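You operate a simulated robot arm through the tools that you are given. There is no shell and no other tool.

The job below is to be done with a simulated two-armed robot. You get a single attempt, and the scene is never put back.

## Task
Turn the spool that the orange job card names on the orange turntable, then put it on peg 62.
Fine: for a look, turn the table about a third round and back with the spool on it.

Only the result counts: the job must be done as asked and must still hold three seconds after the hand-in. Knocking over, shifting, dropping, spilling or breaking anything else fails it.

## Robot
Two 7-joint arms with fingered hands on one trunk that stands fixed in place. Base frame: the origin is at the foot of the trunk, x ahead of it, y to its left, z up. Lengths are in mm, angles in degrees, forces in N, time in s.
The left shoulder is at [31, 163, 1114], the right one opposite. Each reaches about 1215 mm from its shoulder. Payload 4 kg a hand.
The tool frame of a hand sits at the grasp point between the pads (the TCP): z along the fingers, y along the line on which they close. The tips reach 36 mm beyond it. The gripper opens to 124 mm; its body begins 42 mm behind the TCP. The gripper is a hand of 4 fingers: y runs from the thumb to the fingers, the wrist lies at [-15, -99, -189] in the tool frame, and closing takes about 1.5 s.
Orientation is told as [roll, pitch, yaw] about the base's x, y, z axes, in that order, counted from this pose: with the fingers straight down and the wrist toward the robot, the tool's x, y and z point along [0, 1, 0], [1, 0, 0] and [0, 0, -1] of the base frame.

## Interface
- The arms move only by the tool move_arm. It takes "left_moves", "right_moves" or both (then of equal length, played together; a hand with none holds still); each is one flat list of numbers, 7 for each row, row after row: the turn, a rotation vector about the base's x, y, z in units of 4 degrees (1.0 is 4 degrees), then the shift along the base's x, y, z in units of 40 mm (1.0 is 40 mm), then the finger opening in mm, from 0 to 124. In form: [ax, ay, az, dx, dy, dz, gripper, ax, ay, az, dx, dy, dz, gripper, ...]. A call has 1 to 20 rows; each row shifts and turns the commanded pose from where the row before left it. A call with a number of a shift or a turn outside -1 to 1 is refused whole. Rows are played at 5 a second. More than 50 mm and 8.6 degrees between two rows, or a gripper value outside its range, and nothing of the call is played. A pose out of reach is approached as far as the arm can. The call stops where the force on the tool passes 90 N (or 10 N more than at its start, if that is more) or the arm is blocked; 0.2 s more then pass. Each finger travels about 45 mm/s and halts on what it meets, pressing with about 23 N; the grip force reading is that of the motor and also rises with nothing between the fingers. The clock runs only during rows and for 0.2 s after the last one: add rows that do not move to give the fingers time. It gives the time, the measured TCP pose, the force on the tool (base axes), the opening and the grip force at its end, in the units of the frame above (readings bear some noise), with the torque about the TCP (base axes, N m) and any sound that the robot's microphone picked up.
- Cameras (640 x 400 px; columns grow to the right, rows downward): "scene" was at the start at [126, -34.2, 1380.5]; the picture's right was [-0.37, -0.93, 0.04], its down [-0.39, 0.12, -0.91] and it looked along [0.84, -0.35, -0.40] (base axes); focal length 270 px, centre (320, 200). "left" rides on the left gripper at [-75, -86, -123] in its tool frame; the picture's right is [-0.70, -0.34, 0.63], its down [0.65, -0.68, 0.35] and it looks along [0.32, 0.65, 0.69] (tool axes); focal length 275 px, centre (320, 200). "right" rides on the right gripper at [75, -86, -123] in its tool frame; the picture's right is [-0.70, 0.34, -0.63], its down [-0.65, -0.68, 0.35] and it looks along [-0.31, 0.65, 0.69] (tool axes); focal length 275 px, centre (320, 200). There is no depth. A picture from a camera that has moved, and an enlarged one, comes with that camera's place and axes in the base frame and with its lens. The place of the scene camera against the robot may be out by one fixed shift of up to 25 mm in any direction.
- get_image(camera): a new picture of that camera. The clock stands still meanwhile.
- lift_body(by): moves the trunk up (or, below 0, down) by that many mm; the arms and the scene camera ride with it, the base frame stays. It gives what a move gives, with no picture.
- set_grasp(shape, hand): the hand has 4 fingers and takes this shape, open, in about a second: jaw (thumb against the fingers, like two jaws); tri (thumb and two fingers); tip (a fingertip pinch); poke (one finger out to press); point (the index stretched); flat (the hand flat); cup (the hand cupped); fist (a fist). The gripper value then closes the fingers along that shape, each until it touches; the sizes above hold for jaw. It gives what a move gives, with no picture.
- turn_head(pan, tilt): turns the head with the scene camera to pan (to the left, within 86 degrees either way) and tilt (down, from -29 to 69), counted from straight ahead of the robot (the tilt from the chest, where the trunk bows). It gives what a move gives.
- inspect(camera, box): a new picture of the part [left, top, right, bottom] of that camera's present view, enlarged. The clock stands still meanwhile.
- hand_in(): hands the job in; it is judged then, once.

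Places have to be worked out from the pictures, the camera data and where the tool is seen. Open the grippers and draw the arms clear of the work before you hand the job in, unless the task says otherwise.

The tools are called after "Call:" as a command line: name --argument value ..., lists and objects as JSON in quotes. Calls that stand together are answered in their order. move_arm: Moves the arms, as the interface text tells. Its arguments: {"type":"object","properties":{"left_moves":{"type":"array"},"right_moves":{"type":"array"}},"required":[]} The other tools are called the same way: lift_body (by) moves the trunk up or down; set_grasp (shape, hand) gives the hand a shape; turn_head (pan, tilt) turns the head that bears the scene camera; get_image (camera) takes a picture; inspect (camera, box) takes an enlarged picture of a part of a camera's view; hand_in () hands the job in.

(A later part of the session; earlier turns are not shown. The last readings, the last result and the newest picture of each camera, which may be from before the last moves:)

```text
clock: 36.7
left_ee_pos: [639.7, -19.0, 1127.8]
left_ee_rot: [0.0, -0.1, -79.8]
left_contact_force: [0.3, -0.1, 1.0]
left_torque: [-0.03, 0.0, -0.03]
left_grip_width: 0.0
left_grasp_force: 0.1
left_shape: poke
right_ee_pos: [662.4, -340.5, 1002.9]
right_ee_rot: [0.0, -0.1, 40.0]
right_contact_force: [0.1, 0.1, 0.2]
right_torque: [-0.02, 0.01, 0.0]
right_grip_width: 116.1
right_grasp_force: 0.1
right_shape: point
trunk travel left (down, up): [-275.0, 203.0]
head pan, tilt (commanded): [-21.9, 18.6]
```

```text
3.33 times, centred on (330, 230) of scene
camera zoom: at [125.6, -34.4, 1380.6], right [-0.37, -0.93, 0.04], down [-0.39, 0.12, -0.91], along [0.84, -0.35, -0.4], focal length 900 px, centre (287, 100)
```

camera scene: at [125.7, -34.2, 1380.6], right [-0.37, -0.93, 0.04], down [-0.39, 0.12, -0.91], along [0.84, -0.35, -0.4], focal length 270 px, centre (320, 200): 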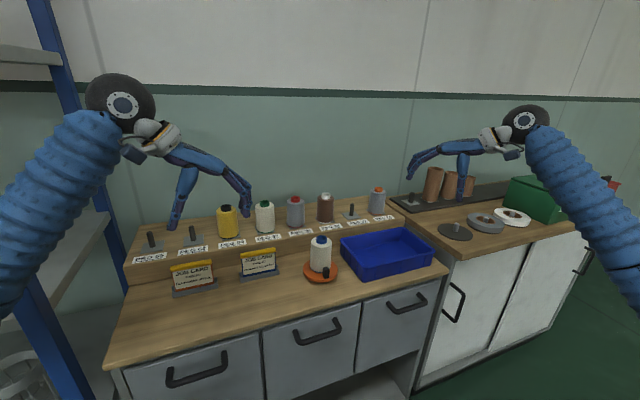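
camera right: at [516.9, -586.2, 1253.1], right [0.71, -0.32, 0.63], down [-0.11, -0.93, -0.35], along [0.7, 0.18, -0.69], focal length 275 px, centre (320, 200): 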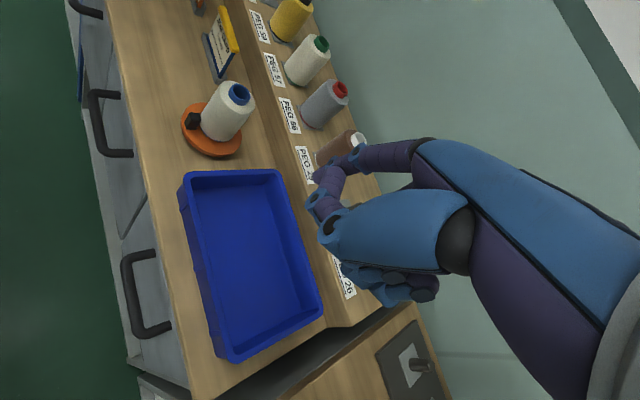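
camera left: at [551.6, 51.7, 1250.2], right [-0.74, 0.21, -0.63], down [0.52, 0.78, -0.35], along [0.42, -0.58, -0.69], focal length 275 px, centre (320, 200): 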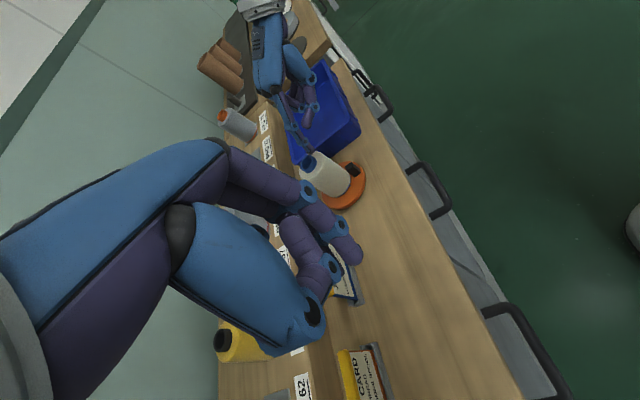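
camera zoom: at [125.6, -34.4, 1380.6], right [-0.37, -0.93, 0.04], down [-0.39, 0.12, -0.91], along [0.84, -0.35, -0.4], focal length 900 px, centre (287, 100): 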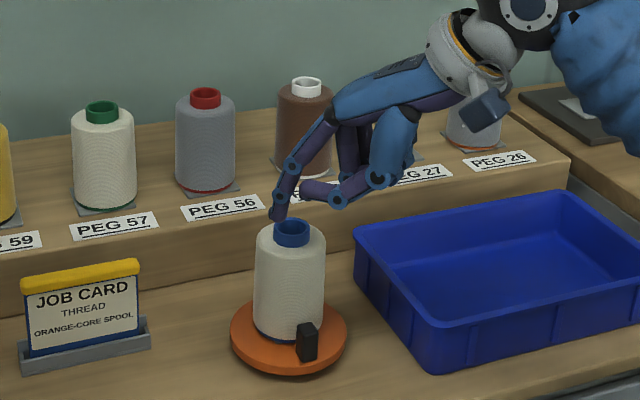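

The index tip is at about (716,-282,972), clear of the spool and knob in plan. I lower it to about z 850 and check before pushing.

Call:
move_arm --right_moves '[0, 0, 0, 0, 0, -0.75, 124, 0, 0, 0, 0, 0, -0.75, 124, 0, 0, 0, 0, 0, -0.75, 124, 0, 0, 0, 0, 0, -0.7, 124, 0, 0, 0, 0, 0, 0, 124]'

Call:
inspect --camera "left" --box '[280, 110, 390, 220]'

Call:
inspect --camera "scene" --box '[290, 210, 370, 290]'

Call:
get_image --camera "right"

```text
clock: 37.9
left_ee_pos: [639.9, -18.0, 1125.6]
left_ee_rot: [0.0, 0.1, -79.9]
left_contact_force: [-1.0, 0.9, 0.3]
left_torque: [-0.01, 0.0, 0.01]
left_grip_width: 0.0
left_grasp_force: 0.0
left_shape: poke
right_ee_pos: [667.9, -337.9, 883.1]
right_ee_rot: [0.1, -0.2, 39.9]
right_contact_force: [-0.6, -0.7, -0.2]
right_torque: [-0.04, 0.01, -0.02]
right_grip_width: 116.4
right_grasp_force: 0.1
right_shape: point
trunk travel left (down, up): [-275.0, 203.0]
head pan, tilt (commanded): [-21.9, 18.6]
```

```text
3.64 times, centred on (335, 165) of left
camera zoom: at [551.8, 52.0, 1250.1], right [-0.74, 0.21, -0.63], down [0.52, 0.78, -0.35], along [0.42, -0.58, -0.69], focal length 1001 px, centre (266, 327)
```

zoom: 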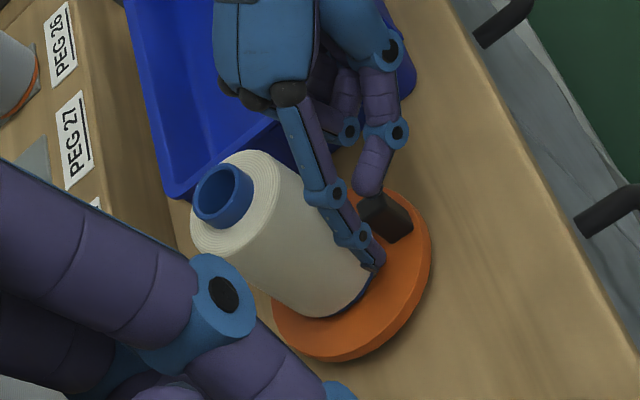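

```text
5.00 times, centred on (330, 250) of scene
camera zoom: at [125.8, -34.0, 1380.6], right [-0.37, -0.93, 0.04], down [-0.39, 0.12, -0.91], along [0.84, -0.35, -0.4], focal length 1350 px, centre (270, -50)
```

zoom: 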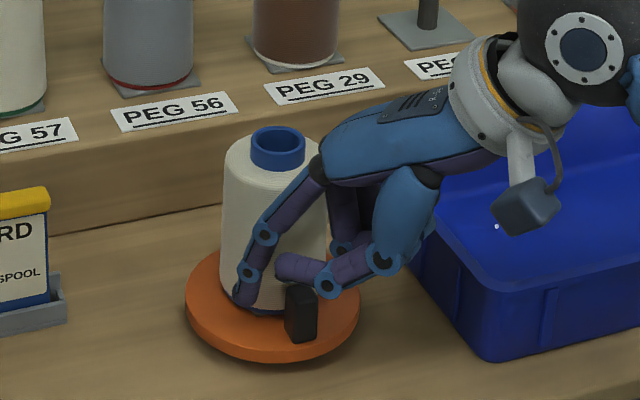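

```text
taken
camera right: at [552.0, -336.8, 1006.1], right [0.7, -0.32, 0.63], down [-0.11, -0.93, -0.35], along [0.7, 0.18, -0.69], focal length 275 px, centre (320, 200)
```

right: 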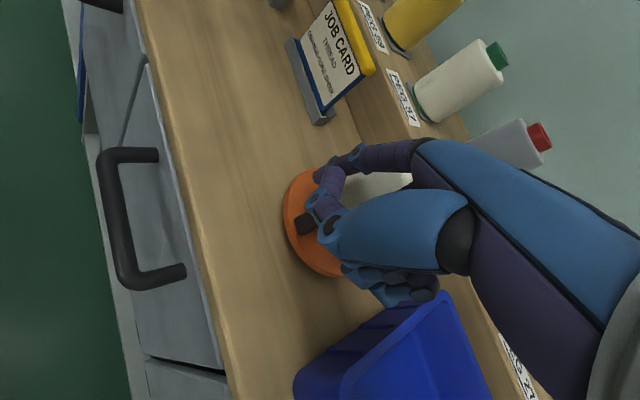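

The tip is at about (718,-280,852), left of the knob with clear gaps to spool and knob. I lower 14 mm more and start sweeping along a 46 mm circle about the table centre, pushing the knob toward −y (counter-clockwise), first to about 181° to check that it turns.

Call:
move_arm --right_moves '[0, 0, 0, 0, 0, -0.18, 124, 0, 0, 0, 0, 0, -0.17, 124, 0, 0, 0, -0.0925, -0.09, 0, 124, 0, 0, 0, -0.0625, -0.1025, 0, 124, 0, 0, 0, -0.0525, -0.1075, 0, 124, 0, 0, 0, -0.0425, -0.115, 0, 124, 0, 0, 0, -0.03, -0.115, 0, 124, 0, 0, 0, -0.015, -0.12, 0, 124, 0, 0, 0, -0.005, -0.12, 0, 124, 0, 0, 0, 0, 0, 0, 124]'

Call:
inspect --camera "left" --box '[280, 110, 390, 220]'

Call:
inspect --camera "scene" --box '[290, 210, 370, 290]'

```text
clock: 40.1
left_ee_pos: [639.2, -19.2, 1127.2]
left_ee_rot: [0.0, -0.1, -79.9]
left_contact_force: [0.7, -0.2, -0.5]
left_torque: [0.01, 0.0, -0.01]
left_grip_width: 0.0
left_grasp_force: 0.0
left_shape: poke
right_ee_pos: [655.3, -369.1, 870.1]
right_ee_rot: [0.1, 0.0, 40.0]
right_contact_force: [0.2, 0.0, -0.1]
right_torque: [0.01, -0.02, 0.0]
right_grip_width: 0.0
right_grasp_force: 0.0
right_shape: point
trunk travel left (down, up): [-275.0, 203.0]
head pan, tilt (commanded): [-21.9, 18.6]
```

```text
3.64 times, centred on (335, 165) of left
camera zoom: at [552.0, 52.0, 1249.9], right [-0.74, 0.21, -0.63], down [0.52, 0.78, -0.35], along [0.42, -0.58, -0.69], focal length 1001 px, centre (266, 327)
```

zoom: 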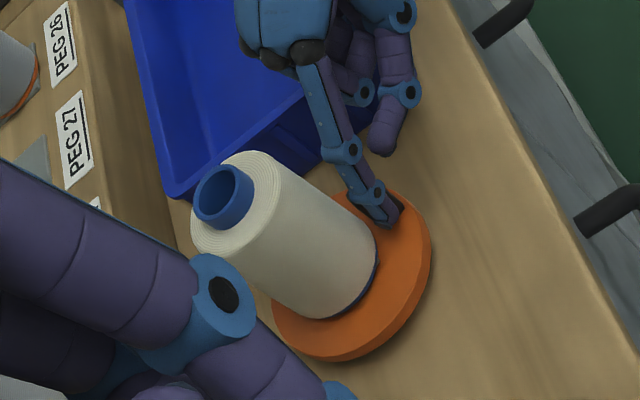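

```text
5.00 times, centred on (330, 250) of scene
camera zoom: at [126.0, -34.1, 1380.5], right [-0.37, -0.93, 0.04], down [-0.39, 0.12, -0.91], along [0.84, -0.35, -0.4], focal length 1350 px, centre (270, -50)
```

zoom: 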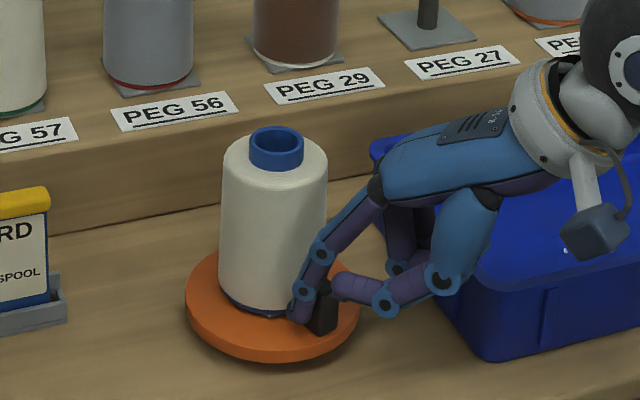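

The knob is moving with the finger, with hardly any force, and the spool stays put. I continue the arc to about 229°.

Call:
move_arm --right_moves '[0, 0, 0, 0.0075, -0.12, 0, 124, 0, 0, 0, 0.0225, -0.1175, 0, 124, 0, 0, 0, 0.0325, -0.1175, 0, 124, 0, 0, 0, 0.045, -0.11, 0, 124, 0, 0, 0, 0.0575, -0.1075, 0, 124, 0, 0, 0, 0.0675, -0.1, 0, 124, 0, 0, 0, 0.0775, -0.0925, 0, 124, 0, 0, 0, 0.085, -0.0825, 0, 124, 0, 0, 0, 0, 0, 0, 124]'

Call:
inspect --camera "left" --box '[280, 110, 390, 220]'

Call:
inspect --camera "scene" --box '[290, 210, 370, 290]'

```text
clock: 42.1
left_ee_pos: [641.1, -18.9, 1125.6]
left_ee_rot: [0.0, 0.1, -79.9]
left_contact_force: [0.8, -0.3, 0.9]
left_torque: [-0.01, 0.04, 0.0]
left_grip_width: 0.2
left_grasp_force: 0.1
left_shape: poke
right_ee_pos: [673.0, -402.4, 871.0]
right_ee_rot: [0.0, -0.1, 40.0]
right_contact_force: [0.4, 0.7, -0.7]
right_torque: [0.0, 0.02, -0.01]
right_grip_width: 0.0
right_grasp_force: 0.0
right_shape: point
trunk travel left (down, up): [-275.0, 203.0]
head pan, tilt (commanded): [-21.9, 18.6]
```

```text
3.64 times, centred on (335, 165) of left
camera zoom: at [551.9, 51.9, 1250.0], right [-0.74, 0.21, -0.63], down [0.52, 0.78, -0.35], along [0.42, -0.58, -0.69], focal length 1001 px, centre (266, 327)
```

zoom: 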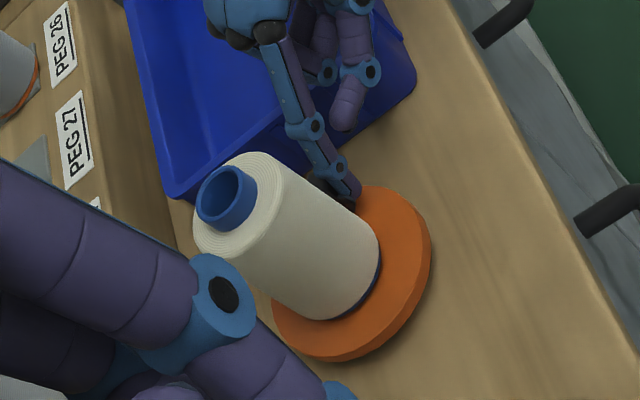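

```text
5.00 times, centred on (330, 250) of scene
camera zoom: at [125.9, -34.1, 1380.6], right [-0.37, -0.93, 0.04], down [-0.39, 0.12, -0.91], along [0.84, -0.35, -0.4], focal length 1350 px, centre (270, -50)
```

zoom: 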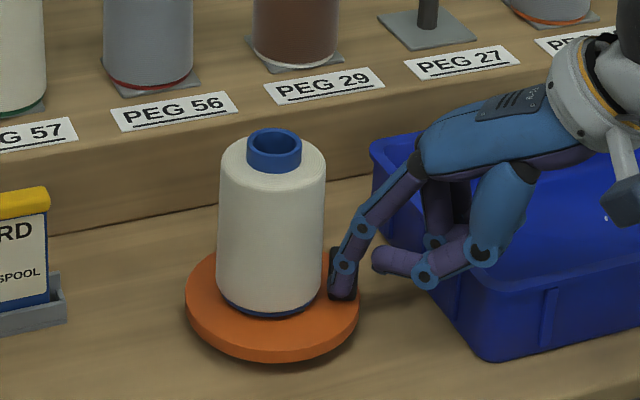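

The table has turned about 70° so far and the spool rides on it undisturbed. The hand clears the tray rim; I continue the arc to about 277°.

Call:
move_arm --right_moves '[0, 0, 0, 0.095, -0.075, 0, 124, 0, 0, 0, 0.1025, -0.0625, 0, 124, 0, 0, 0, 0.1075, -0.0525, 0, 124, 0, 0, 0, 0.115, -0.0425, 0, 124, 0, 0, 0, 0.115, -0.03, 0, 124, 0, 0, 0, 0.12, -0.015, 0, 124, 0, 0, 0, 0.12, -0.005, 0, 124, 0, 0, 0, 0.12, 0.0075, 0, 124, 0, 0, 0, 0, 0, 0, 124]'

Call:
inspect --camera "left" --box '[260, 90, 390, 220]'

Call:
inspect --camera "scene" --box '[290, 200, 390, 290]'

Call:
get_image --camera "right"

```text
clock: 44.1
left_ee_pos: [640.0, -18.7, 1126.4]
left_ee_rot: [0.0, 0.0, -79.9]
left_contact_force: [0.6, 0.5, 0.3]
left_torque: [-0.02, -0.01, 0.01]
left_grip_width: 0.0
left_grasp_force: 0.0
left_shape: poke
right_ee_pos: [706.6, -412.5, 869.8]
right_ee_rot: [0.0, -0.1, 40.1]
right_contact_force: [-0.4, 0.1, 0.6]
right_torque: [-0.01, 0.01, 0.01]
right_grip_width: 116.0
right_grasp_force: 0.0
right_shape: point
trunk travel left (down, up): [-275.0, 203.0]
head pan, tilt (commanded): [-21.9, 18.6]
```

```text
3.08 times, centred on (325, 155) of left
camera zoom: at [551.9, 51.9, 1250.0], right [-0.74, 0.21, -0.63], down [0.52, 0.78, -0.35], along [0.42, -0.58, -0.69], focal length 847 px, centre (305, 338)
```

zoom: 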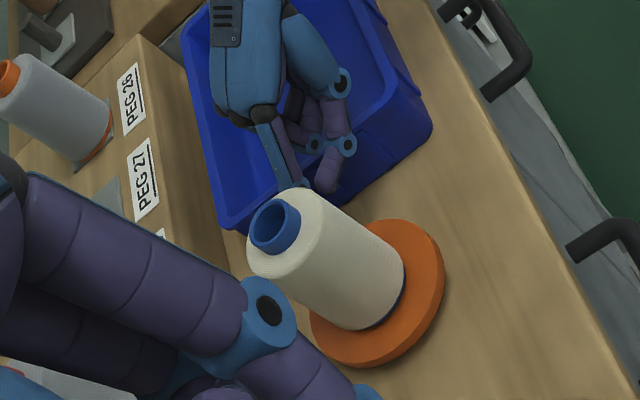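

```text
4.44 times, centred on (340, 245) of scene
camera zoom: at [125.9, -34.2, 1380.6], right [-0.37, -0.93, 0.04], down [-0.39, 0.12, -0.91], along [0.84, -0.35, -0.4], focal length 1200 px, centre (231, 0)
```

zoom: 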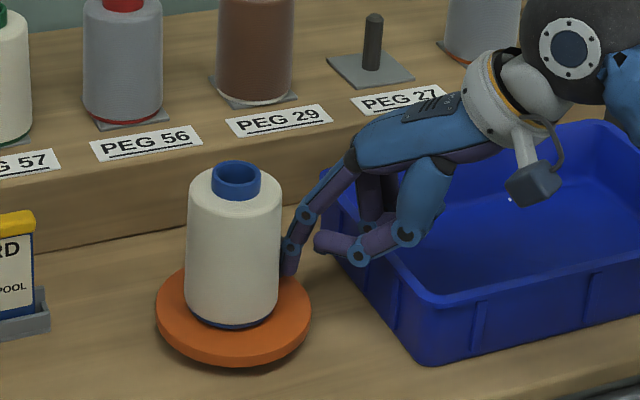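

```text
taken
camera right: at [592.1, -411.8, 992.5], right [0.71, -0.32, 0.63], down [-0.11, -0.93, -0.35], along [0.7, 0.18, -0.69], focal length 275 px, centre (320, 200)
```

right: 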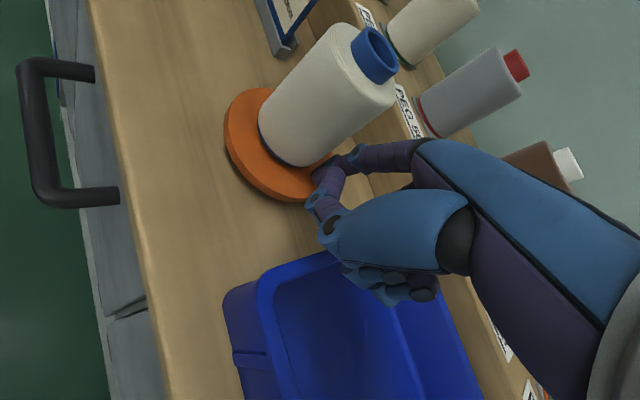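

The finger is at about 277°, so the knob should be near 300° (about 120° turned), hidden behind the spool. I zoom in around the fingertip to find the knob.

Call:
inspect --camera "right" --box '[230, 90, 410, 230]'

Call:
inspect --camera "scene" --box '[320, 225, 370, 280]'

Call:
inspect --camera "left" --box '[290, 120, 370, 190]'

```text
2.86 times, centred on (320, 160) of right
camera zoom: at [592.1, -411.8, 992.5], right [0.71, -0.32, 0.63], down [-0.11, -0.93, -0.35], along [0.7, 0.18, -0.69], focal length 786 px, centre (320, 314)
```

zoom: 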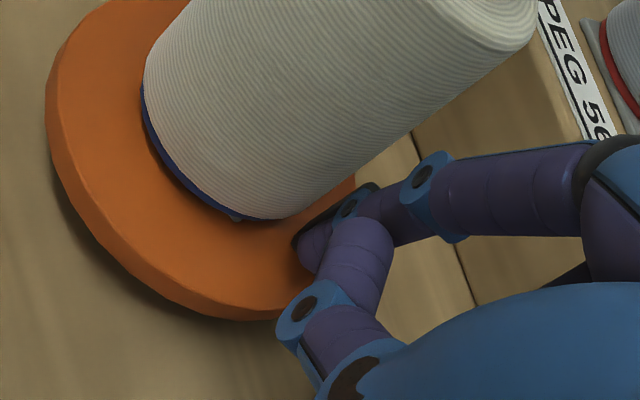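

```text
7.27 times, centred on (345, 252) of scene
camera zoom: at [125.9, -34.2, 1380.6], right [-0.37, -0.93, 0.04], down [-0.39, 0.12, -0.91], along [0.84, -0.35, -0.4], focal length 1964 px, centre (138, -182)
```

zoom: 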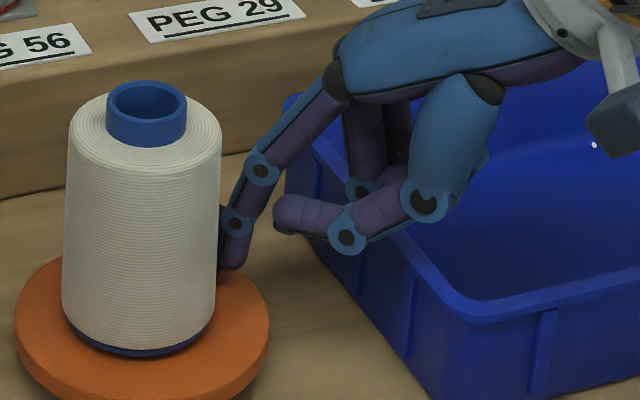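

```text
5.71 times, centred on (330, 155) of left
camera zoom: at [551.9, 51.9, 1250.0], right [-0.74, 0.21, -0.63], down [0.52, 0.78, -0.35], along [0.42, -0.58, -0.69], focal length 1573 px, centre (263, 457)
```

zoom: 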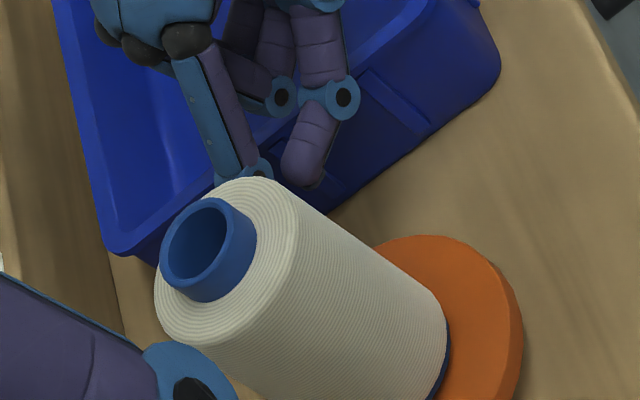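

The dark knob edge shows just beyond the fingertip, so the table has turned about 120°. I now lift the finger straight up above the spool top, swing the hand to yaw 80° and bring the tip over to the far side of the knob for the return push.

Call:
move_arm --right_moves '[0, 0, 0, 0, 0, 0.6, 124, 0, 0, 0, 0, 0, 1, 124, 0, 0, 0, 0, 0, 1, 124, 0, 0, 1, 0.22, 0, 0, 124, 0, 0, 1, 0.22, 0, 0, 124, 0, 0, 1, 0.22, 0, 0, 124, 0, 0, 1, 0.22, 0, 0, 124, 0, 0, 1, 0.22, 0, 0, 124, 0, 0, 1, 0.22, 0, 0, 124, 0, 0, 1, 0.22, 0, 0, 124, 0, 0, 1, 0.22, 0, 0, 124, 0, 0, 1, 0.23, 0.03, 0, 124, 0, 0, 1, 0.23, 0.03, 0, 124, 0, 0, 0, 0, 0, 0, 124]'

Call:
inspect --camera "scene" --box '[290, 190, 390, 290]'

Call:
get_image --camera "right"

Call:
inspect --camera "left" --box '[260, 90, 390, 220]'

```text
clock: 47.1
left_ee_pos: [639.9, -18.8, 1126.2]
left_ee_rot: [0.0, 0.0, -79.9]
left_contact_force: [0.2, 0.5, -0.3]
left_torque: [0.03, -0.02, -0.01]
left_grip_width: 0.1
left_grasp_force: 0.1
left_shape: poke
right_ee_pos: [796.4, -410.4, 974.9]
right_ee_rot: [0.0, -0.1, 80.1]
right_contact_force: [-0.2, -0.2, 0.2]
right_torque: [-0.01, -0.04, -0.02]
right_grip_width: 116.3
right_grasp_force: 0.1
right_shape: point
trunk travel left (down, up): [-275.0, 203.0]
head pan, tilt (commanded): [-21.9, 18.6]
```

```text
4.00 times, centred on (340, 240) of scene
camera zoom: at [125.8, -34.3, 1380.6], right [-0.37, -0.93, 0.04], down [-0.39, 0.12, -0.91], along [0.84, -0.35, -0.4], focal length 1080 px, centre (240, 40)
```

zoom: 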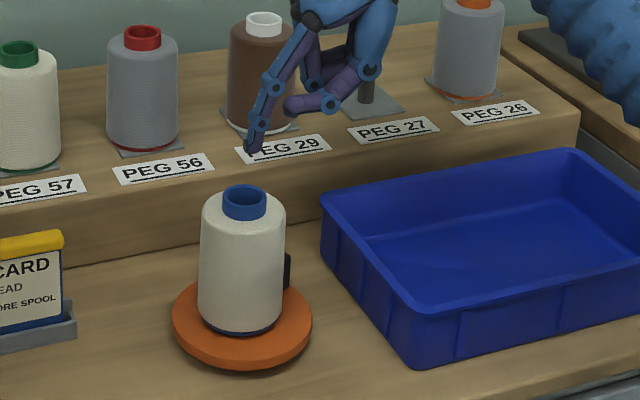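

```text
taken
camera right: at [706.5, -482.4, 1097.4], right [0.74, 0.21, 0.63], down [0.52, -0.78, -0.35], along [0.42, 0.59, -0.69], focal length 275 px, centre (320, 200)
```

right: 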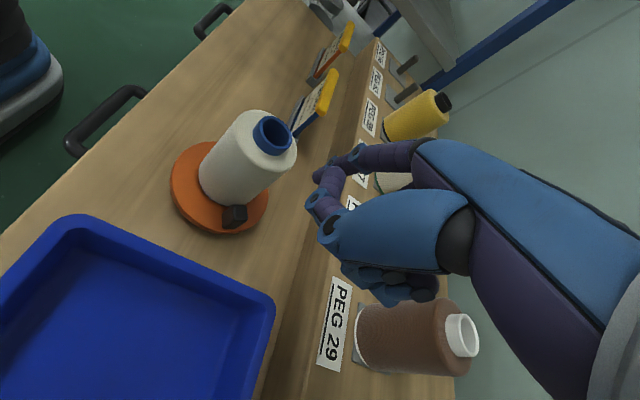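

```text
3.08 times, centred on (325, 155) of left
camera zoom: at [551.8, 51.8, 1250.1], right [-0.74, 0.21, -0.63], down [0.52, 0.78, -0.35], along [0.42, -0.58, -0.69], focal length 847 px, centre (305, 338)
```

zoom: 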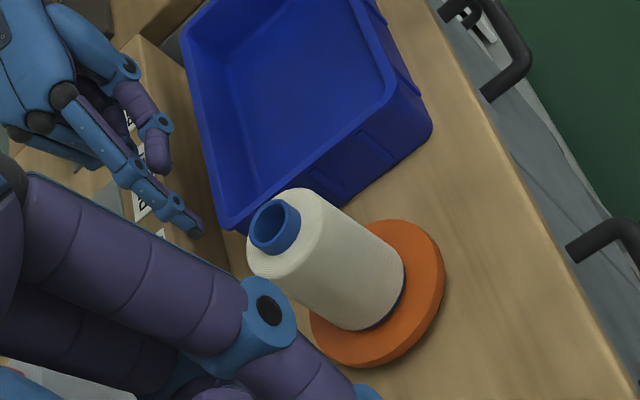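

The knob now shows behind-right of the spool. I zoom the right camera to locate the knob and the index tip exactly.

Call:
inspect --camera "right" --box '[160, 100, 360, 250]'

Call:
inspect --camera "scene" --box '[325, 205, 375, 275]'

```text
2.67 times, centred on (260, 175) of right
camera zoom: at [706.5, -482.4, 1097.4], right [0.74, 0.21, 0.63], down [0.52, -0.78, -0.35], along [0.42, 0.59, -0.69], focal length 734 px, centre (480, 267)
```

zoom: 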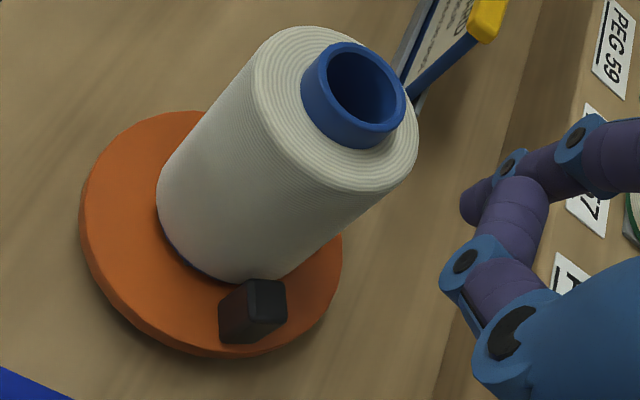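

```text
5.71 times, centred on (350, 240) of scene
camera zoom: at [125.8, -34.3, 1380.6], right [-0.37, -0.93, 0.04], down [-0.39, 0.12, -0.91], along [0.84, -0.35, -0.4], focal length 1543 px, centre (149, -29)
```

zoom: 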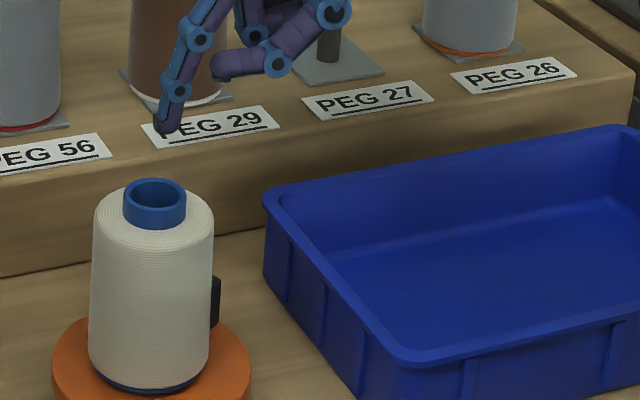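

The knob is at about (770,-347), i.e. turned ~116° – a third round. The index tip, at about (795,-333), is just beyond it. I descend partway and verify before going to the pushing height.

Call:
move_arm --right_moves '[0, 0, 0, 0, 0, -0.7, 124, 0, 0, 0, 0, 0, -0.8, 124, 0, 0, 0, 0, 0, -0.5, 124, 0, 0, 0, 0, 0, 0, 124]'

Call:
inspect --camera "right" --box '[160, 80, 400, 260]'

Call:
inspect --camera "scene" --box '[300, 195, 380, 285]'

Call:
inspect --camera "left" --box '[260, 90, 390, 220]'

```text
clock: 48.1
left_ee_pos: [640.0, -18.4, 1128.3]
left_ee_rot: [-0.1, 0.0, -79.8]
left_contact_force: [-1.5, -0.8, -0.4]
left_torque: [-0.01, 0.04, 0.0]
left_grip_width: 0.0
left_grasp_force: 0.1
left_shape: poke
right_ee_pos: [796.3, -409.9, 896.0]
right_ee_rot: [0.0, -0.1, 79.9]
right_contact_force: [-0.2, 0.6, -0.3]
right_torque: [0.0, 0.02, -0.02]
right_grip_width: 116.4
right_grasp_force: 0.0
right_shape: point
trunk travel left (down, up): [-275.0, 203.0]
head pan, tilt (commanded): [-21.9, 18.6]
```

```text
2.22 times, centred on (280, 170) of right
camera zoom: at [707.6, -482.3, 1017.2], right [0.74, 0.21, 0.63], down [0.52, -0.78, -0.35], along [0.42, 0.59, -0.69], focal length 612 px, centre (409, 267)
```

zoom: 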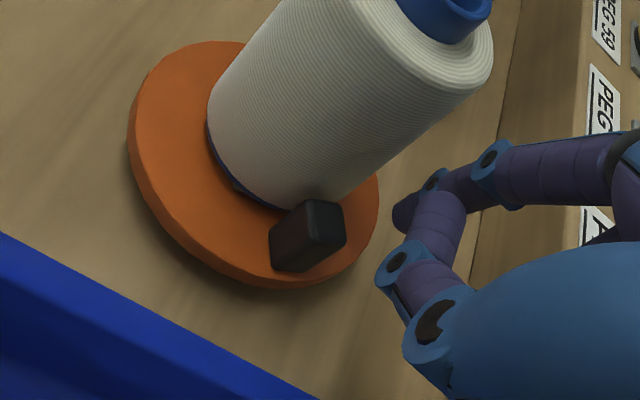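

```text
4.44 times, centred on (340, 240) of scene
camera zoom: at [125.9, -33.9, 1380.6], right [-0.37, -0.93, 0.04], down [-0.39, 0.12, -0.91], along [0.84, -0.35, -0.4], focal length 1200 px, centre (231, 22)
```

zoom: 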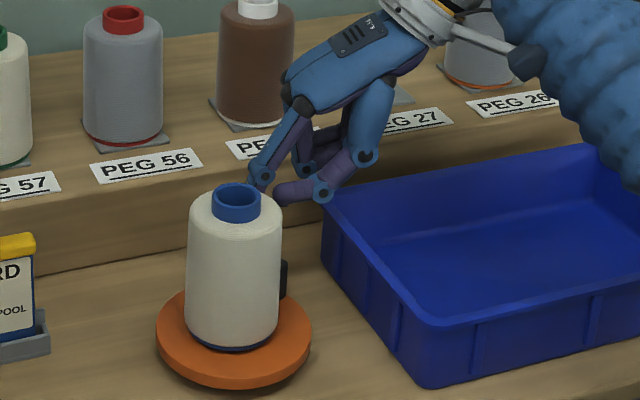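

```text
3.08 times, centred on (325, 155) of left
camera zoom: at [551.9, 52.1, 1250.1], right [-0.74, 0.21, -0.63], down [0.52, 0.78, -0.35], along [0.42, -0.58, -0.69], focal length 847 px, centre (305, 338)
```

zoom: 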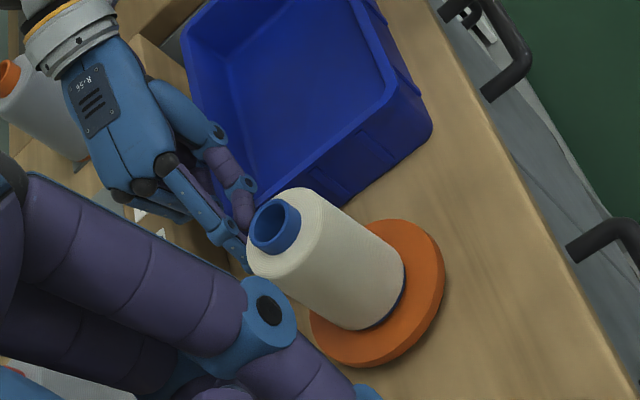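

The tip has about 8 mm gap to the knob's far face. I shift 4 mm further in +x for margin and lower to pushing height (TCP z≈869).

Call:
move_arm --right_moves '[0, 0, 0, 0.1, 0, -0.2, 124, 0, 0, 0, 0, 0, -0.3, 124, 0, 0, 0, 0, 0, -0.17, 124, 0, 0, 0, 0, 0, 0, 124]'

Call:
inspect --camera "right" --box '[160, 80, 400, 260]'

Call:
inspect --camera "scene" --box '[300, 195, 380, 285]'

```text
clock: 49.1
left_ee_pos: [640.4, -19.5, 1125.9]
left_ee_rot: [0.0, 0.0, -79.9]
left_contact_force: [0.2, 0.0, -0.1]
left_torque: [-0.02, 0.01, 0.0]
left_grip_width: 0.0
left_grasp_force: 0.0
left_shape: poke
right_ee_pos: [799.8, -410.7, 866.8]
right_ee_rot: [0.0, 0.0, 79.9]
right_contact_force: [-0.2, -0.5, -0.1]
right_torque: [-0.03, 0.01, 0.01]
right_grip_width: 116.2
right_grasp_force: 0.1
right_shape: point
trunk travel left (down, up): [-275.0, 203.0]
head pan, tilt (commanded): [-21.9, 18.6]
```

```text
2.22 times, centred on (280, 170) of right
camera zoom: at [710.5, -482.8, 989.3], right [0.74, 0.21, 0.63], down [0.52, -0.78, -0.35], along [0.42, 0.59, -0.69], focal length 612 px, centre (409, 267)
```

zoom: 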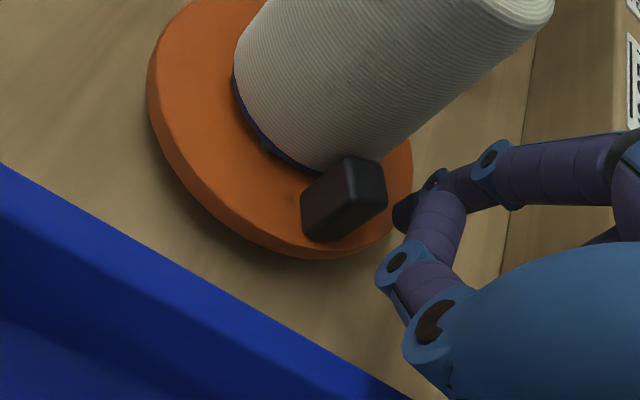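

```text
4.44 times, centred on (340, 240) of scene
camera zoom: at [125.9, -34.1, 1380.6], right [-0.37, -0.93, 0.04], down [-0.39, 0.12, -0.91], along [0.84, -0.35, -0.4], focal length 1200 px, centre (231, 22)
```

zoom: 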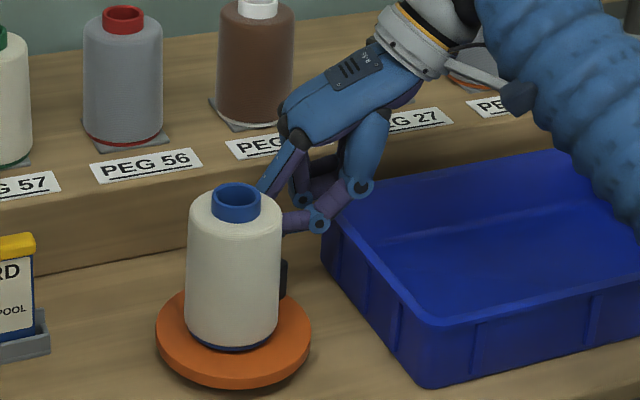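

The finger is down beyond the knob with no contact. I start the return sweep clockwise along the circle, first part, then check.

Call:
move_arm --right_moves '[0, 0, 0, -0.13, -0.0875, 0, 124, 0, 0, 0, -0.12, -0.075, 0, 124, 0, 0, 0, -0.1225, -0.0575, 0, 124, 0, 0, 0, -0.0925, -0.08, 0, 124, 0, 0, 0, -0.1, -0.0725, 0, 124, 0, 0, 0, -0.1075, -0.0575, 0, 124, 0, 0, 0, -0.1125, -0.05, 0, 124, 0, 0, 0, -0.1175, -0.035, 0, 124, 0, 0, 0, 0, 0, 0, 124]'

Call:
inspect --camera "right" --box '[160, 80, 400, 260]'

Call:
inspect --camera "scene" --box '[300, 195, 380, 285]'

```text
clock: 51.1
left_ee_pos: [639.8, -18.4, 1127.2]
left_ee_rot: [0.0, 0.0, -80.0]
left_contact_force: [-0.7, -0.1, -0.8]
left_torque: [0.01, 0.03, 0.03]
left_grip_width: 0.1
left_grasp_force: 0.1
left_shape: poke
right_ee_pos: [762.3, -430.7, 867.3]
right_ee_rot: [0.1, -0.1, 80.1]
right_contact_force: [1.2, 0.0, -0.6]
right_torque: [0.03, 0.01, 0.0]
right_grip_width: 0.1
right_grasp_force: 0.0
right_shape: point
trunk travel left (down, up): [-275.0, 203.0]
head pan, tilt (commanded): [-21.9, 18.6]
```

```text
2.22 times, centred on (280, 170) of right
camera zoom: at [673.9, -503.2, 989.8], right [0.74, 0.21, 0.63], down [0.52, -0.78, -0.35], along [0.42, 0.59, -0.69], focal length 612 px, centre (409, 267)
```

zoom: 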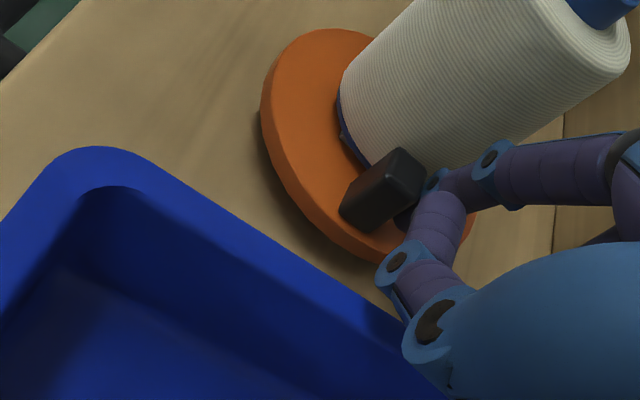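

```text
4.44 times, centred on (340, 240) of scene
camera zoom: at [126.1, -34.1, 1380.5], right [-0.37, -0.93, 0.04], down [-0.39, 0.12, -0.91], along [0.84, -0.35, -0.4], focal length 1200 px, centre (231, 22)
```

zoom: 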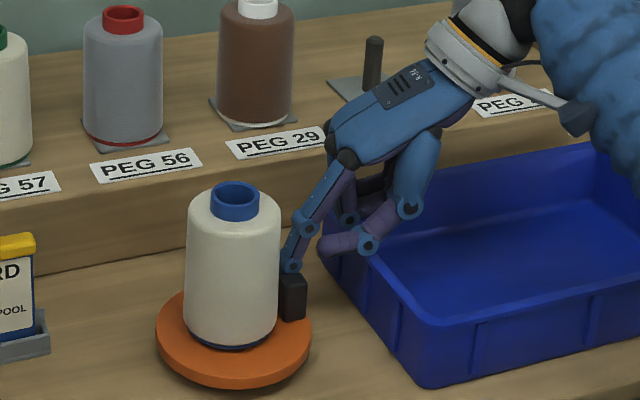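

The knob is coming back with the finger at about 1 N. I continue the arc.

Call:
move_arm --right_moves '[0, 0, 0, -0.1225, -0.0225, 0, 124, 0, 0, 0, -0.1225, -0.0125, 0, 124, 0, 0, 0, -0.1225, 0.0025, 0, 124, 0, 0, 0, -0.1225, 0.015, 0, 124, 0, 0, 0, -0.12, 0.0275, 0, 124, 0, 0, 0, -0.115, 0.04, 0, 124, 0, 0, 0, -0.1125, 0.0525, 0, 124, 0, 0, 0, -0.105, 0.0625, 0, 124, 0, 0, 0, 0, 0, 0, 124]'

Call:
inspect --camera "right" --box '[160, 60, 400, 260]'

Call:
inspect --camera "scene" --box '[300, 195, 380, 285]'

Call:
inspect --camera "left" --box '[260, 90, 390, 220]'

```text
clock: 53.1
left_ee_pos: [639.9, -19.1, 1127.1]
left_ee_rot: [0.0, 0.0, -79.8]
left_contact_force: [0.5, 0.0, 0.4]
left_torque: [-0.01, 0.02, 0.0]
left_grip_width: 0.0
left_grasp_force: 0.1
left_shape: poke
right_ee_pos: [725.4, -425.9, 868.8]
right_ee_rot: [0.0, -0.1, 80.1]
right_contact_force: [0.4, 0.1, -0.3]
right_torque: [-0.03, -0.01, -0.03]
right_grip_width: 116.5
right_grasp_force: 0.0
right_shape: point
trunk travel left (down, up): [-275.0, 203.0]
head pan, tilt (commanded): [-21.9, 18.6]
```

```text
2.00 times, centred on (280, 160) of right
camera zoom: at [635.9, -497.8, 990.1], right [0.74, 0.21, 0.63], down [0.52, -0.78, -0.35], along [0.42, 0.59, -0.69], focal length 551 px, centre (400, 280)
```

zoom: 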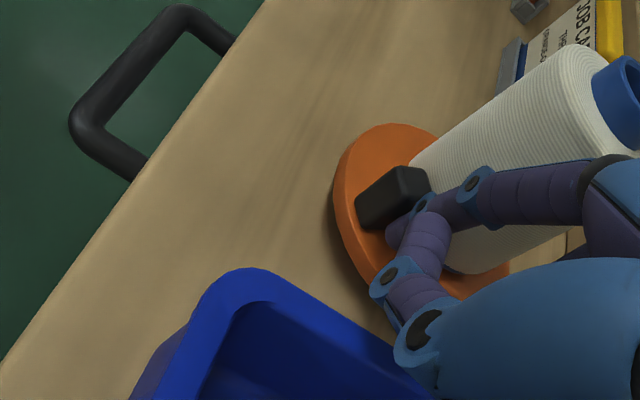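

```text
4.44 times, centred on (340, 240) of scene
camera zoom: at [126.1, -34.1, 1380.5], right [-0.37, -0.93, 0.04], down [-0.39, 0.12, -0.91], along [0.84, -0.35, -0.4], focal length 1200 px, centre (231, 22)
```

zoom: 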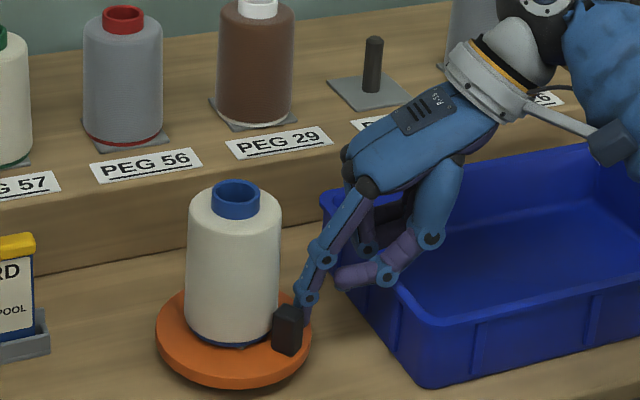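

```text
3.08 times, centred on (325, 155) of left
camera zoom: at [552.0, 51.9, 1249.9], right [-0.74, 0.21, -0.63], down [0.52, 0.78, -0.35], along [0.42, -0.58, -0.69], focal length 847 px, centre (305, 338)
```

zoom: 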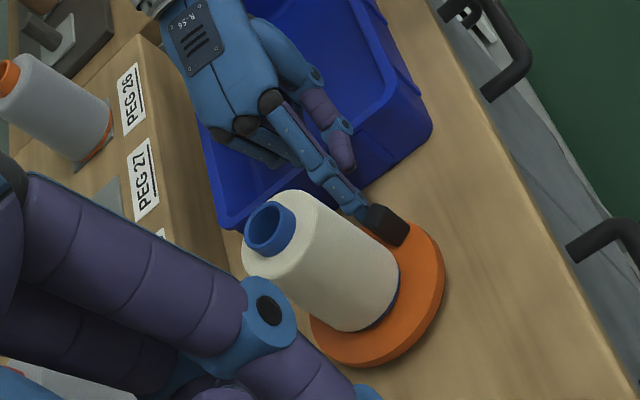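

The knob is nearly back; its starting spot in this view was about (260,345) and it is now at (288,332). I continue the last part of the arc.

Call:
move_arm --right_moves '[0, 0, 0, -0.0975, 0.075, 0, 124, 0, 0, 0, -0.09, 0.085, 0, 124, 0, 0, 0, -0.08, 0.0925, 0, 124, 0, 0, 0, -0.0725, 0.1, 0, 124, 0, 0, 0, -0.0575, 0.1075, 0, 124, 0, 0, 0, 0, 0, 0, 124]'

Call:
inspect --camera "scene" --box '[290, 210, 370, 290]'

Call:
inspect --camera "left" --box '[280, 110, 390, 220]'

```text
clock: 54.5
left_ee_pos: [641.1, -17.6, 1127.2]
left_ee_rot: [0.1, 0.0, -79.9]
left_contact_force: [-1.0, -0.3, 0.0]
left_torque: [0.0, 0.0, -0.02]
left_grip_width: 0.0
left_grasp_force: 0.1
left_shape: poke
right_ee_pos: [709.0, -407.5, 867.0]
right_ee_rot: [0.0, -0.1, 80.0]
right_contact_force: [0.7, 0.8, -0.4]
right_torque: [-0.04, -0.02, -0.04]
right_grip_width: 116.3
right_grasp_force: 0.0
right_shape: point
trunk travel left (down, up): [-275.0, 203.0]
head pan, tilt (commanded): [-21.9, 18.6]
```

```text
5.00 times, centred on (330, 250) of scene
camera zoom: at [126.0, -34.2, 1380.5], right [-0.37, -0.93, 0.04], down [-0.39, 0.12, -0.91], along [0.84, -0.35, -0.4], focal length 1350 px, centre (270, -50)
```

zoom: 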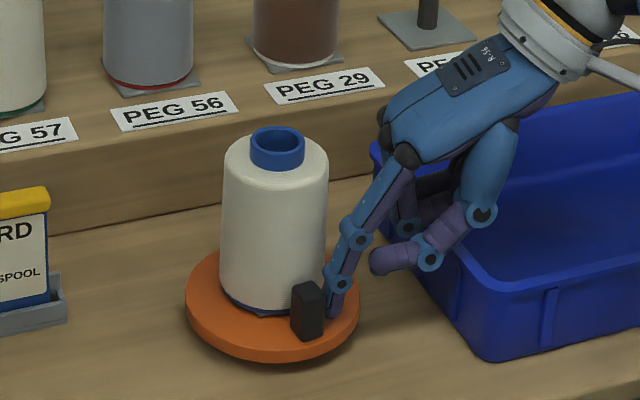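

```text
3.64 times, centred on (335, 165) of left
camera zoom: at [552.0, 51.9, 1249.9], right [-0.74, 0.21, -0.63], down [0.52, 0.78, -0.35], along [0.42, -0.58, -0.69], focal length 1001 px, centre (266, 327)
```

zoom: 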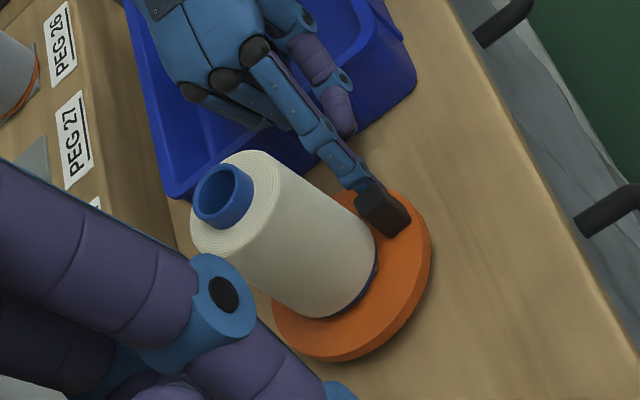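

The knob is within about 5° of its start (it was centred at ~302 px, now ~308). I push one more small step.

Call:
move_arm --right_moves '[0, 0, 0, -0.05, 0.1125, 0, 124, 0, 0, 0, 0, 0, 0, 124]'

Call:
inspect --camera "scene" --box '[290, 210, 370, 290]'

Call:
inspect --camera "left" --box '[310, 150, 390, 215]'

```text
clock: 55.1
left_ee_pos: [640.4, -18.4, 1127.4]
left_ee_rot: [0.0, 0.1, -79.9]
left_contact_force: [0.5, 0.8, 0.1]
left_torque: [0.0, -0.01, -0.01]
left_grip_width: 0.0
left_grasp_force: 0.1
left_shape: poke
right_ee_pos: [707.3, -401.3, 867.9]
right_ee_rot: [0.0, -0.1, 80.2]
right_contact_force: [-0.2, 0.0, 0.2]
right_torque: [-0.01, 0.03, 0.0]
right_grip_width: 116.2
right_grasp_force: 0.0
right_shape: point
trunk travel left (down, up): [-275.0, 203.0]
head pan, tilt (commanded): [-21.9, 18.6]
```

```text
5.00 times, centred on (330, 250) of scene
camera zoom: at [126.0, -34.2, 1380.5], right [-0.37, -0.93, 0.04], down [-0.39, 0.12, -0.91], along [0.84, -0.35, -0.4], focal length 1350 px, centre (270, -50)
```

zoom: 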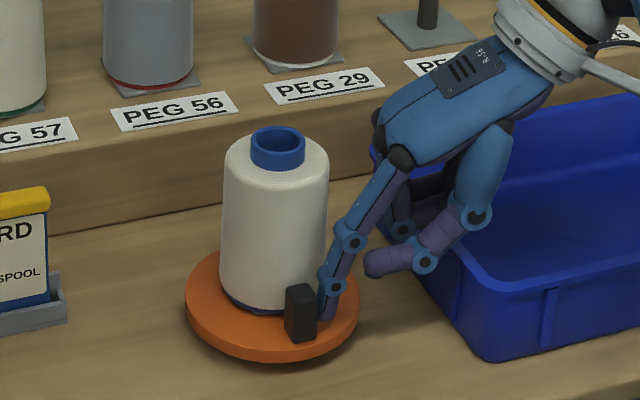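

```text
6.15 times, centred on (350, 182) of left
camera zoom: at [552.0, 51.8, 1249.9], right [-0.74, 0.21, -0.63], down [0.52, 0.78, -0.35], along [0.42, -0.58, -0.69], focal length 1694 px, centre (135, 308)
```

zoom: 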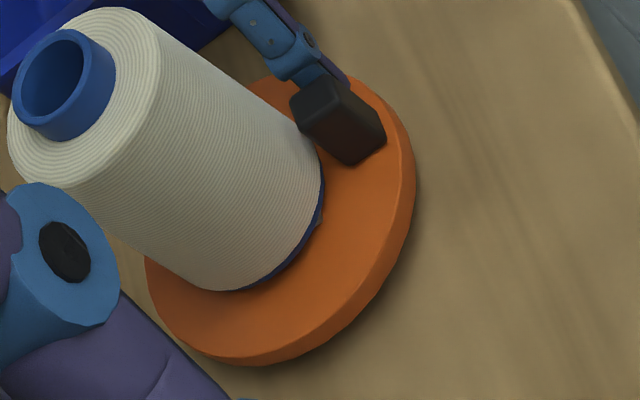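

The knob is back exactly where it started (its corners match the earlier left view). I back the finger off, raise it straight up and retract the right hand to the far right, keeping its camera aimed at the turntable.

Call:
move_arm --right_moves '[0, 0, 0, 0, -0.25, 0.05, 124, 0, 0, 0, 0, -0.1, 0.7, 124, 0, 0, 0, 0, 0, 1, 124, 0, 0, 0, 0, 0, 1, 124, 0, 0, 0, 0, 0, 1, 124, 0, 0, 0, 0, 0, 1, 124, 0, 0, 0, 0, 0, 1, 124, 0, 0, 0, -0.3, -0.8, 0.5, 124, 0, 0, 0, -0.4, -0.9, 0.3, 124, 0, 0, 0, -0.4, -0.9, 0, 124, 0, 0, 0, -0.4, -0.9, 0, 124, 0, 0, 0, -0.4, -0.8, 0, 124, 0, 0, 0, 0, 0, 0, 124]'

Call:
set_grasp --hand "left" --shape "jaw"

Call:
get_image --camera "right"

Call:
get_image --camera "scene"

```text
clock: 57.9
left_ee_pos: [640.2, -18.8, 1126.8]
left_ee_rot: [0.0, 0.0, -79.9]
left_contact_force: [1.0, -0.1, 0.0]
left_torque: [-0.01, 0.0, -0.01]
left_grip_width: 0.2
left_grasp_force: 0.0
left_shape: poke
right_ee_pos: [631.4, -585.5, 1130.1]
right_ee_rot: [0.0, -0.1, 80.1]
right_contact_force: [0.8, -0.5, -0.2]
right_torque: [0.0, 0.06, -0.02]
right_grip_width: 116.3
right_grasp_force: 0.0
right_shape: point
trunk travel left (down, up): [-275.0, 203.0]
head pan, tilt (commanded): [-21.9, 18.6]
```

```text
clock: 58.8
left_ee_pos: [640.7, -19.1, 1126.0]
left_ee_rot: [0.0, 0.0, -79.9]
left_contact_force: [1.5, 0.5, -0.3]
left_torque: [0.05, 0.02, -0.01]
left_grip_width: 123.8
left_grasp_force: 0.1
left_shape: jaw
right_ee_pos: [631.1, -585.9, 1129.3]
right_ee_rot: [0.0, 0.0, 80.0]
right_contact_force: [-0.5, -0.3, -0.5]
right_torque: [-0.02, -0.01, -0.01]
right_grip_width: 116.3
right_grasp_force: 0.1
right_shape: point
trunk travel left (down, up): [-275.0, 203.0]
head pan, tilt (commanded): [-21.9, 18.6]
```

```text
taken
camera right: at [541.7, -658.3, 1251.0], right [0.74, 0.21, 0.63], down [0.52, -0.78, -0.35], along [0.42, 0.59, -0.69], focal length 275 px, centre (320, 200)
```

right: 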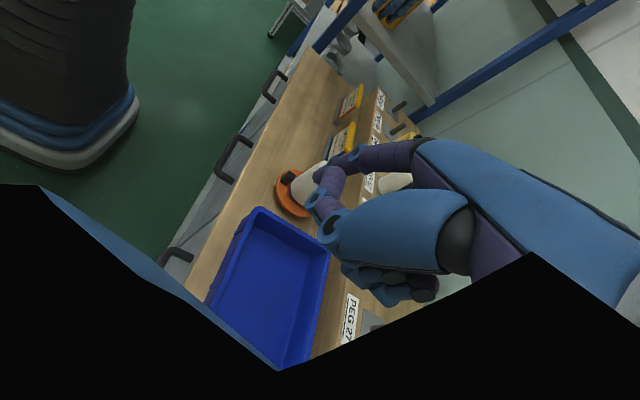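

```text
taken
camera scene: at [126.0, -34.2, 1380.5], right [-0.37, -0.93, 0.04], down [-0.39, 0.12, -0.91], along [0.84, -0.35, -0.4], focal length 270 px, centre (320, 200)
```

scene: 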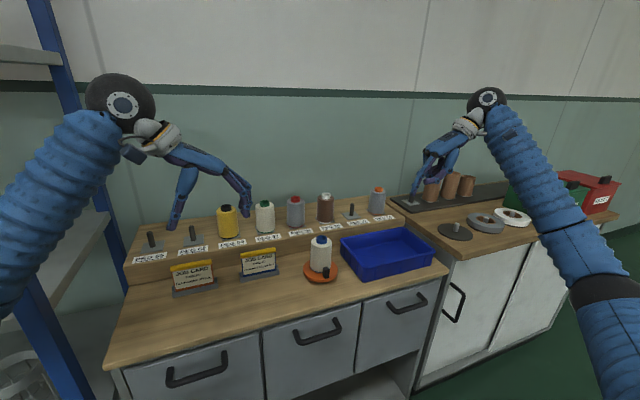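

The left hand is back in jaw shape. I bring it over the turntable spool, turning to yaw −40° and pitching −16° (the hand attitude in which the spool hangs upright), staying above the spool top.

Call:
move_arm --left_moves '[0, 0, 1, 0.171, -0.504, -0.1375, 124, 0, 0, 1, 0.171, -0.504, -0.1375, 124, 0, 0, 1, 0.171, -0.504, -0.1375, 124, 0, 0, 1, 0.171, -0.504, -0.1375, 124, 0, 0, 1, 0.171, -0.504, -0.1375, 124, 0, 0, 1, 0.171, -0.504, -0.1375, 124, 0, 0, 1, 0.171, -0.504, -0.1375, 124, 0, 0, 1, 0.171, -0.504, -0.1375, 124, 0, 0, 1, 0.171, -0.504, -0.1375, 124, 0, 0, 1, 0.171, -0.504, -0.1375, 124, -0.643, -0.766, 0, 0.171, -0.504, -0.1375, 124, -0.643, -0.766, 0, 0.171, -0.504, -0.1375, 124, -0.643, -0.766, 0, 0.171, -0.504, -0.1375, 124, -0.643, -0.766, 0, 0.171, -0.504, -0.1375, 124, 0, 0, 0, 0, 0, 0, 124]'

Call:
get_image --camera "left"

Call:
get_image --camera "right"

Call:
inspect --camera "scene" --box '[260, 150, 380, 290]'

```text
clock: 62.0
left_ee_pos: [736.8, -303.6, 1048.3]
left_ee_rot: [0.0, -16.0, -39.9]
left_contact_force: [0.6, 0.1, -0.2]
left_torque: [0.0, -0.02, 0.01]
left_grip_width: 123.8
left_grasp_force: 0.0
left_shape: jaw
right_ee_pos: [631.2, -586.7, 1129.2]
right_ee_rot: [0.1, -0.1, 80.1]
right_contact_force: [0.4, 0.3, 0.0]
right_torque: [0.01, 0.01, -0.02]
right_grip_width: 116.1
right_grasp_force: 0.2
right_shape: point
trunk travel left (down, up): [-275.0, 203.0]
head pan, tilt (commanded): [-21.9, 18.6]
```

```text
taken
camera left: at [600.1, -286.6, 1144.0], right [-0.56, -0.44, -0.7], down [-0.02, 0.85, -0.52], along [0.83, -0.28, -0.49], focal length 275 px, centre (320, 200)
```

left: 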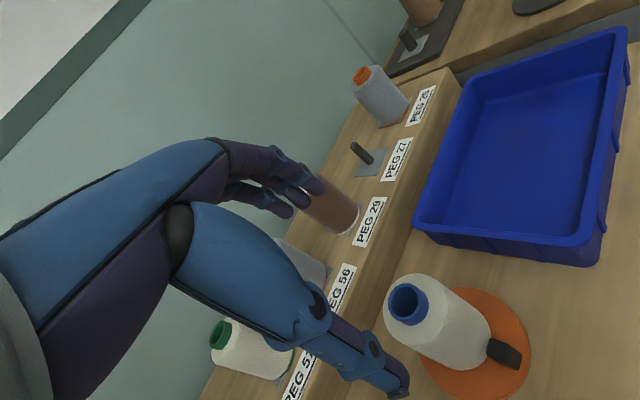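

```text
taken
camera right: at [541.6, -658.1, 1251.3], right [0.74, 0.21, 0.63], down [0.52, -0.78, -0.35], along [0.42, 0.59, -0.69], focal length 275 px, centre (320, 200)
```

right: 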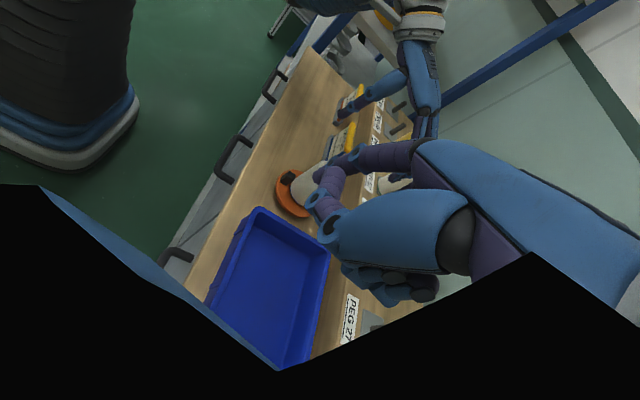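

```text
2.86 times, centred on (320, 220) of scene
camera zoom: at [125.9, -33.9, 1380.6], right [-0.37, -0.93, 0.04], down [-0.39, 0.12, -0.91], along [0.84, -0.35, -0.4], focal length 772 px, centre (320, 143)
```

zoom: 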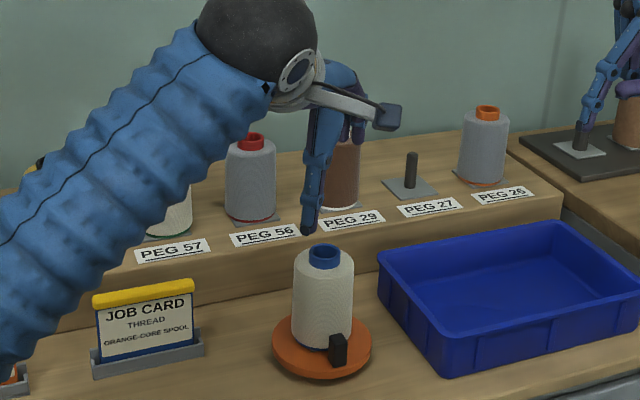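

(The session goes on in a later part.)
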